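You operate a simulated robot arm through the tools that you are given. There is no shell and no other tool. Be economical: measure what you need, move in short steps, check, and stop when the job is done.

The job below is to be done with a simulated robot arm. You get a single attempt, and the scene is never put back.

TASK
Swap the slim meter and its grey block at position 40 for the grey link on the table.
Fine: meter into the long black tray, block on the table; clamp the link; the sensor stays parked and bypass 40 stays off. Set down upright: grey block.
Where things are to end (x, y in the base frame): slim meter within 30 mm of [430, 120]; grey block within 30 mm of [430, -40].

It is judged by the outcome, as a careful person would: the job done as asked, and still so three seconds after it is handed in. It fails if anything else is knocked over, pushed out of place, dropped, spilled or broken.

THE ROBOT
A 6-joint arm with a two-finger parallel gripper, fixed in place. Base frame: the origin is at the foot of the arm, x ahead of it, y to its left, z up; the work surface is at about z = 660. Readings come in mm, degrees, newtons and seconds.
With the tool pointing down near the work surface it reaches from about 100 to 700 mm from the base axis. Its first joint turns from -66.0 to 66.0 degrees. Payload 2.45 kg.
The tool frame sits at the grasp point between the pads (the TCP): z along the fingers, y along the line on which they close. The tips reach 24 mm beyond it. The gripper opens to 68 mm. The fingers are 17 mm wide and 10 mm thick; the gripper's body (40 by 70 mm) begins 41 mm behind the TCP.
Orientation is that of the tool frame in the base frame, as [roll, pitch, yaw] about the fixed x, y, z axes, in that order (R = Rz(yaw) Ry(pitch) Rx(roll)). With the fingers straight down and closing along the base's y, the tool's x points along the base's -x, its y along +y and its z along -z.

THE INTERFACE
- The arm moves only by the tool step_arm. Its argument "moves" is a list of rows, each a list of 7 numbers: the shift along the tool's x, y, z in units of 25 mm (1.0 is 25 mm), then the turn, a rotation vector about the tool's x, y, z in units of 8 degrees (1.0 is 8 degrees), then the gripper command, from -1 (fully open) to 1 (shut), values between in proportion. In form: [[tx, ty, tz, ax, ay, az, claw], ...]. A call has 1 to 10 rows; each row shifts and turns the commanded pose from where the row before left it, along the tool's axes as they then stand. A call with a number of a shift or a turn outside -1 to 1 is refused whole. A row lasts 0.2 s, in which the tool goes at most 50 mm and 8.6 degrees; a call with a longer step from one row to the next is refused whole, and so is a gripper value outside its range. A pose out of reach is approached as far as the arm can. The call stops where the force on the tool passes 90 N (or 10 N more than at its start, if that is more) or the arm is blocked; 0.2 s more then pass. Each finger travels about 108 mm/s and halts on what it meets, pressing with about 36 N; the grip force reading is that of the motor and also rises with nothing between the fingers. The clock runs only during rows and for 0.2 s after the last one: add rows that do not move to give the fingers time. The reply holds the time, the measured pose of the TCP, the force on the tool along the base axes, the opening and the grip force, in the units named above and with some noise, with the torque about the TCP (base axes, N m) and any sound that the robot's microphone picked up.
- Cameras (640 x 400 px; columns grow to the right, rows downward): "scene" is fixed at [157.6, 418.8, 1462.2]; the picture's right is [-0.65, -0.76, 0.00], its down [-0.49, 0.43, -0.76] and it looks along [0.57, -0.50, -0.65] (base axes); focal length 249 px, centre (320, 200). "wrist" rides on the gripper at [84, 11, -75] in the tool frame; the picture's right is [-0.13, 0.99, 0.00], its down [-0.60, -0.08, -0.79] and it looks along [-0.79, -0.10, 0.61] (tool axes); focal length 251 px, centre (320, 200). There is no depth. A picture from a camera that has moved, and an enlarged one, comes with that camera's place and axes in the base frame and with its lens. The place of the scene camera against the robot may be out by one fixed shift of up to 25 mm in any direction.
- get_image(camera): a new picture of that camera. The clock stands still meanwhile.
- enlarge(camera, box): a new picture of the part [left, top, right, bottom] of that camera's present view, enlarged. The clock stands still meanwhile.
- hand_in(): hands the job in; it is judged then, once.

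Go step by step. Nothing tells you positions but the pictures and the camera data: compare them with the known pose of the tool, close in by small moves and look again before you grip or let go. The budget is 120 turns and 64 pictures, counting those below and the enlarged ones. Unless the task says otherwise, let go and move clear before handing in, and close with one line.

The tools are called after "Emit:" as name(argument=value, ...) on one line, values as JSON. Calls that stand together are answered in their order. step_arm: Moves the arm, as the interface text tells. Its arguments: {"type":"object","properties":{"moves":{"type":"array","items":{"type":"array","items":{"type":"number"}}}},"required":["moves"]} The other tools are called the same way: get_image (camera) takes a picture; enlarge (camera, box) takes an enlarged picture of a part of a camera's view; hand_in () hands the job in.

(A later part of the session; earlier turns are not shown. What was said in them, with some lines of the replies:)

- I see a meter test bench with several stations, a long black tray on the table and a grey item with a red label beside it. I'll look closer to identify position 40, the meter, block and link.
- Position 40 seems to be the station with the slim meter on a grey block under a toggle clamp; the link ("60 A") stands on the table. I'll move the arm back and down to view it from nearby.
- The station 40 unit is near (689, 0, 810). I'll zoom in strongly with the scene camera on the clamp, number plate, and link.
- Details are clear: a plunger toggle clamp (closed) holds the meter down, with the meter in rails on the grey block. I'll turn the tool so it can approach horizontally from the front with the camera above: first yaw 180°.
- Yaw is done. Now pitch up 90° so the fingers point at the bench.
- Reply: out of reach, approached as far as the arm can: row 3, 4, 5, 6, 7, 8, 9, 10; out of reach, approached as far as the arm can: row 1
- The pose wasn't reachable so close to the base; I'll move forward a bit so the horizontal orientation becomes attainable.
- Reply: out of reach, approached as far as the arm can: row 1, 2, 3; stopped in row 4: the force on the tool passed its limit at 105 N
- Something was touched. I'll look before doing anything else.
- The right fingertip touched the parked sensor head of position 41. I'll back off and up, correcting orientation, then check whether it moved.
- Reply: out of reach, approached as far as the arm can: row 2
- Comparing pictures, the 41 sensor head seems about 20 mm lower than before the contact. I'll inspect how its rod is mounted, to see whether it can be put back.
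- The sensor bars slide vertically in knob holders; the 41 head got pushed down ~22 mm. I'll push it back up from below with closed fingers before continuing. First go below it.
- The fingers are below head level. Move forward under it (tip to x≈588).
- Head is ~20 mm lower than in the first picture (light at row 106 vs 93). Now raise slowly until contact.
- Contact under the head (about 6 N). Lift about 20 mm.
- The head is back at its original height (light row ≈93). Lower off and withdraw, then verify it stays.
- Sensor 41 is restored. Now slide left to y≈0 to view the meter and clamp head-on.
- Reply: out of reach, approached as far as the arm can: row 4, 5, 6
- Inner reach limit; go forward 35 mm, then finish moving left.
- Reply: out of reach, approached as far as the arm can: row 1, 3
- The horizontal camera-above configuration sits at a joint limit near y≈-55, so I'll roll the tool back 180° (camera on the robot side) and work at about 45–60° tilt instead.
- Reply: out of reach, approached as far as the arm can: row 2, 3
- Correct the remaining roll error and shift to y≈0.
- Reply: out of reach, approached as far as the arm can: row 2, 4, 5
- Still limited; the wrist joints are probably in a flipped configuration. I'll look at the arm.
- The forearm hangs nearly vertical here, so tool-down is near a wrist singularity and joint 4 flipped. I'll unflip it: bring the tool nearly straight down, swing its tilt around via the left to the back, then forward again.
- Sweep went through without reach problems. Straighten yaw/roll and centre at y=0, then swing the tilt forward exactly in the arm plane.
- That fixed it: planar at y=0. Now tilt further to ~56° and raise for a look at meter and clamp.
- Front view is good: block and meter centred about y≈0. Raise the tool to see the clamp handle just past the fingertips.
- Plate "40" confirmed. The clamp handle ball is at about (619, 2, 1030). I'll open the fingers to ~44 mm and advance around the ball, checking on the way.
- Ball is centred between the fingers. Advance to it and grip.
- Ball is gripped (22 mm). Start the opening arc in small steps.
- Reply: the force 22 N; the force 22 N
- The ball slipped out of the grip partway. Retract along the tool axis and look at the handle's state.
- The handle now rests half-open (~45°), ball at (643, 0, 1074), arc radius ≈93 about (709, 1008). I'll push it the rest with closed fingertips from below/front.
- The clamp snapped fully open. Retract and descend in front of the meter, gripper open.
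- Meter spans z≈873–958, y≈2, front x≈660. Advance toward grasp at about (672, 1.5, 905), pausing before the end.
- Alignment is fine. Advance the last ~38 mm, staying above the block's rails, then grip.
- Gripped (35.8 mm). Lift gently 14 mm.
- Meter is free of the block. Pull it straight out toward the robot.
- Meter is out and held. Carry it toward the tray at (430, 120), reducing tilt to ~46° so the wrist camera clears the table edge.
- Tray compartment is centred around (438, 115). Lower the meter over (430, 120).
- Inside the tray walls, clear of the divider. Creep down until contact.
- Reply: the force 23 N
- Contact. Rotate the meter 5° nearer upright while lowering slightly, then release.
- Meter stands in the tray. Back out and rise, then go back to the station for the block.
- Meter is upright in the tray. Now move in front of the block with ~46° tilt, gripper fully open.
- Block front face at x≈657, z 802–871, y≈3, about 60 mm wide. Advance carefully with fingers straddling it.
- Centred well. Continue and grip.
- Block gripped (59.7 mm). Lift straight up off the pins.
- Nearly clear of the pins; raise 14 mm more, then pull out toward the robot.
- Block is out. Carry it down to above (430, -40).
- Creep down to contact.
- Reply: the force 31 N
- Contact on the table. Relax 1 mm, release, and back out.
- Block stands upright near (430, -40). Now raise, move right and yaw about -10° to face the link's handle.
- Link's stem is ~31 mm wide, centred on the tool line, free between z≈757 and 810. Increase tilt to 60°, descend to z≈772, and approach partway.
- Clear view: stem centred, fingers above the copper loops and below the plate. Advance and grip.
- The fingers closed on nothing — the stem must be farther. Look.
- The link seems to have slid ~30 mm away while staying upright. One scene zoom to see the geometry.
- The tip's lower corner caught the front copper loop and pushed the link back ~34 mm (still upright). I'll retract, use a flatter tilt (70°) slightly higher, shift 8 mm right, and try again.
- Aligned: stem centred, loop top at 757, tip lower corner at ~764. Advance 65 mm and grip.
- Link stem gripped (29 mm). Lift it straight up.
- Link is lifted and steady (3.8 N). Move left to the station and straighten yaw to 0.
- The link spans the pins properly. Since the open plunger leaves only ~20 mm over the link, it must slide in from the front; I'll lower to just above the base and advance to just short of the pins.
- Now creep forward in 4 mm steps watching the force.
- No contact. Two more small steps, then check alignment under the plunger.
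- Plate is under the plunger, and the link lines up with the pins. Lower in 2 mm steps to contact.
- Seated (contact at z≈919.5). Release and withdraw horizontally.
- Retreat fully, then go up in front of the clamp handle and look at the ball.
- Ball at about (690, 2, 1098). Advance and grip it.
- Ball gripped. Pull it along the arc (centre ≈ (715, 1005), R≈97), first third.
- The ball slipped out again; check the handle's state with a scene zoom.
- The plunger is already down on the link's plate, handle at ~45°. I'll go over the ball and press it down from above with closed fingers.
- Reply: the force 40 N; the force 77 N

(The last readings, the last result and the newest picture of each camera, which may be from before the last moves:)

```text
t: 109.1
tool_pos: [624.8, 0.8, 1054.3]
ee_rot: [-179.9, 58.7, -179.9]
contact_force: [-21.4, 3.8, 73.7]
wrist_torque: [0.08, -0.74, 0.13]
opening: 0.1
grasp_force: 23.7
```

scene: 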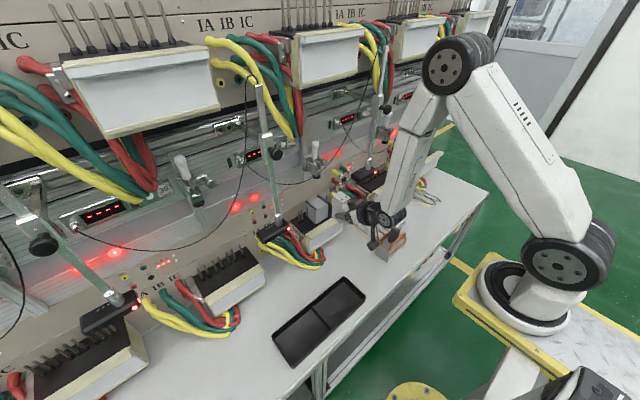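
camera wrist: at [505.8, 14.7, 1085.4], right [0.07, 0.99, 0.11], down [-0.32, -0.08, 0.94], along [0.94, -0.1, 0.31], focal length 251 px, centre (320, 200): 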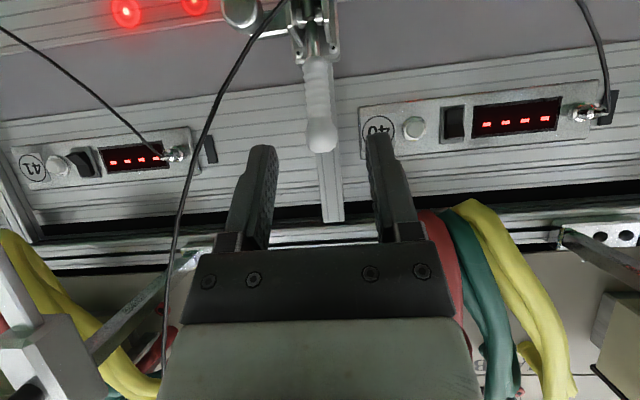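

The handle hit its closed stop. Back off and move clear.

Emit:
step_arm(moves=[[-0.5, 0, -0.1, 0, 0, 0, 1], [-0.8, 0, -0.3, 0, 0, 0, 1], [0, 0, -1, 0, 0, 0, 1], [0, 0, -1, 0, 0, 0, 1], [0, 0, -1, 0, 0, 0, 1], [0.5, -0.6, -0.83, 0, 0, 0, 1], [0.5, -0.6, -0.83, 0, 0, 0, 1], [0.5, -0.6, -0.83, 0, 0, 0, 1], [0, 0, 0, 0, 0, 0, 1]])

Emit:
enlarge(camera="scene", box=[240, 130, 440, 330])

```text
t: 111.1
tool_pos: [495.0, -47.4, 1117.8]
ee_rot: [-179.9, 56.0, 180.0]
contact_force: [-0.1, -1.1, 0.1]
wrist_torque: [0.01, -0.01, 0.04]
opening: 0.0
grasp_force: 23.3
```

```text
2.00 times, centred on (340, 230) of scene
camera zoom: at [157.6, 418.8, 1462.2], right [-0.65, -0.76, 0.0], down [-0.49, 0.43, -0.76], along [0.57, -0.5, -0.65], focal length 498 px, centre (280, 140)
```

zoom: 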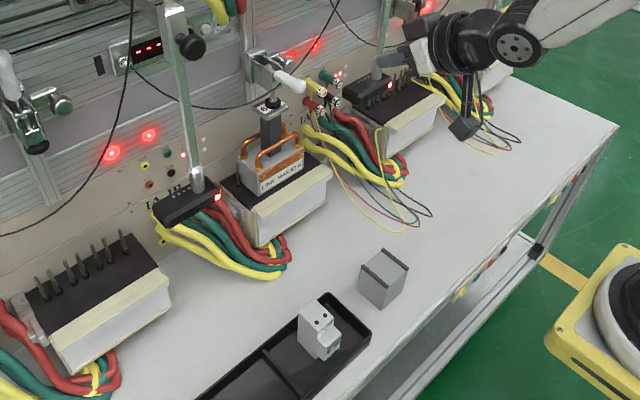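

The handle points forward and closed, with the plunger on the seated link. The block is upright on the table, the meter stands in the tray, both sensors are where they were at the start and bypass 40 was never touched, so I'm handing in.

Emit:
hand_in()

```text
The job is handed in.
```

The swap at position 40 is done and handed in. The link is seated and clamped, the meter stands in the tray near (430, 120), and the grey block stands upright near (430, -40). During the job I knocked the position 41 sensor head down about 20 mm, then pushed it back up to its original height. I also slid the link about 34 mm on the table before picking it up.
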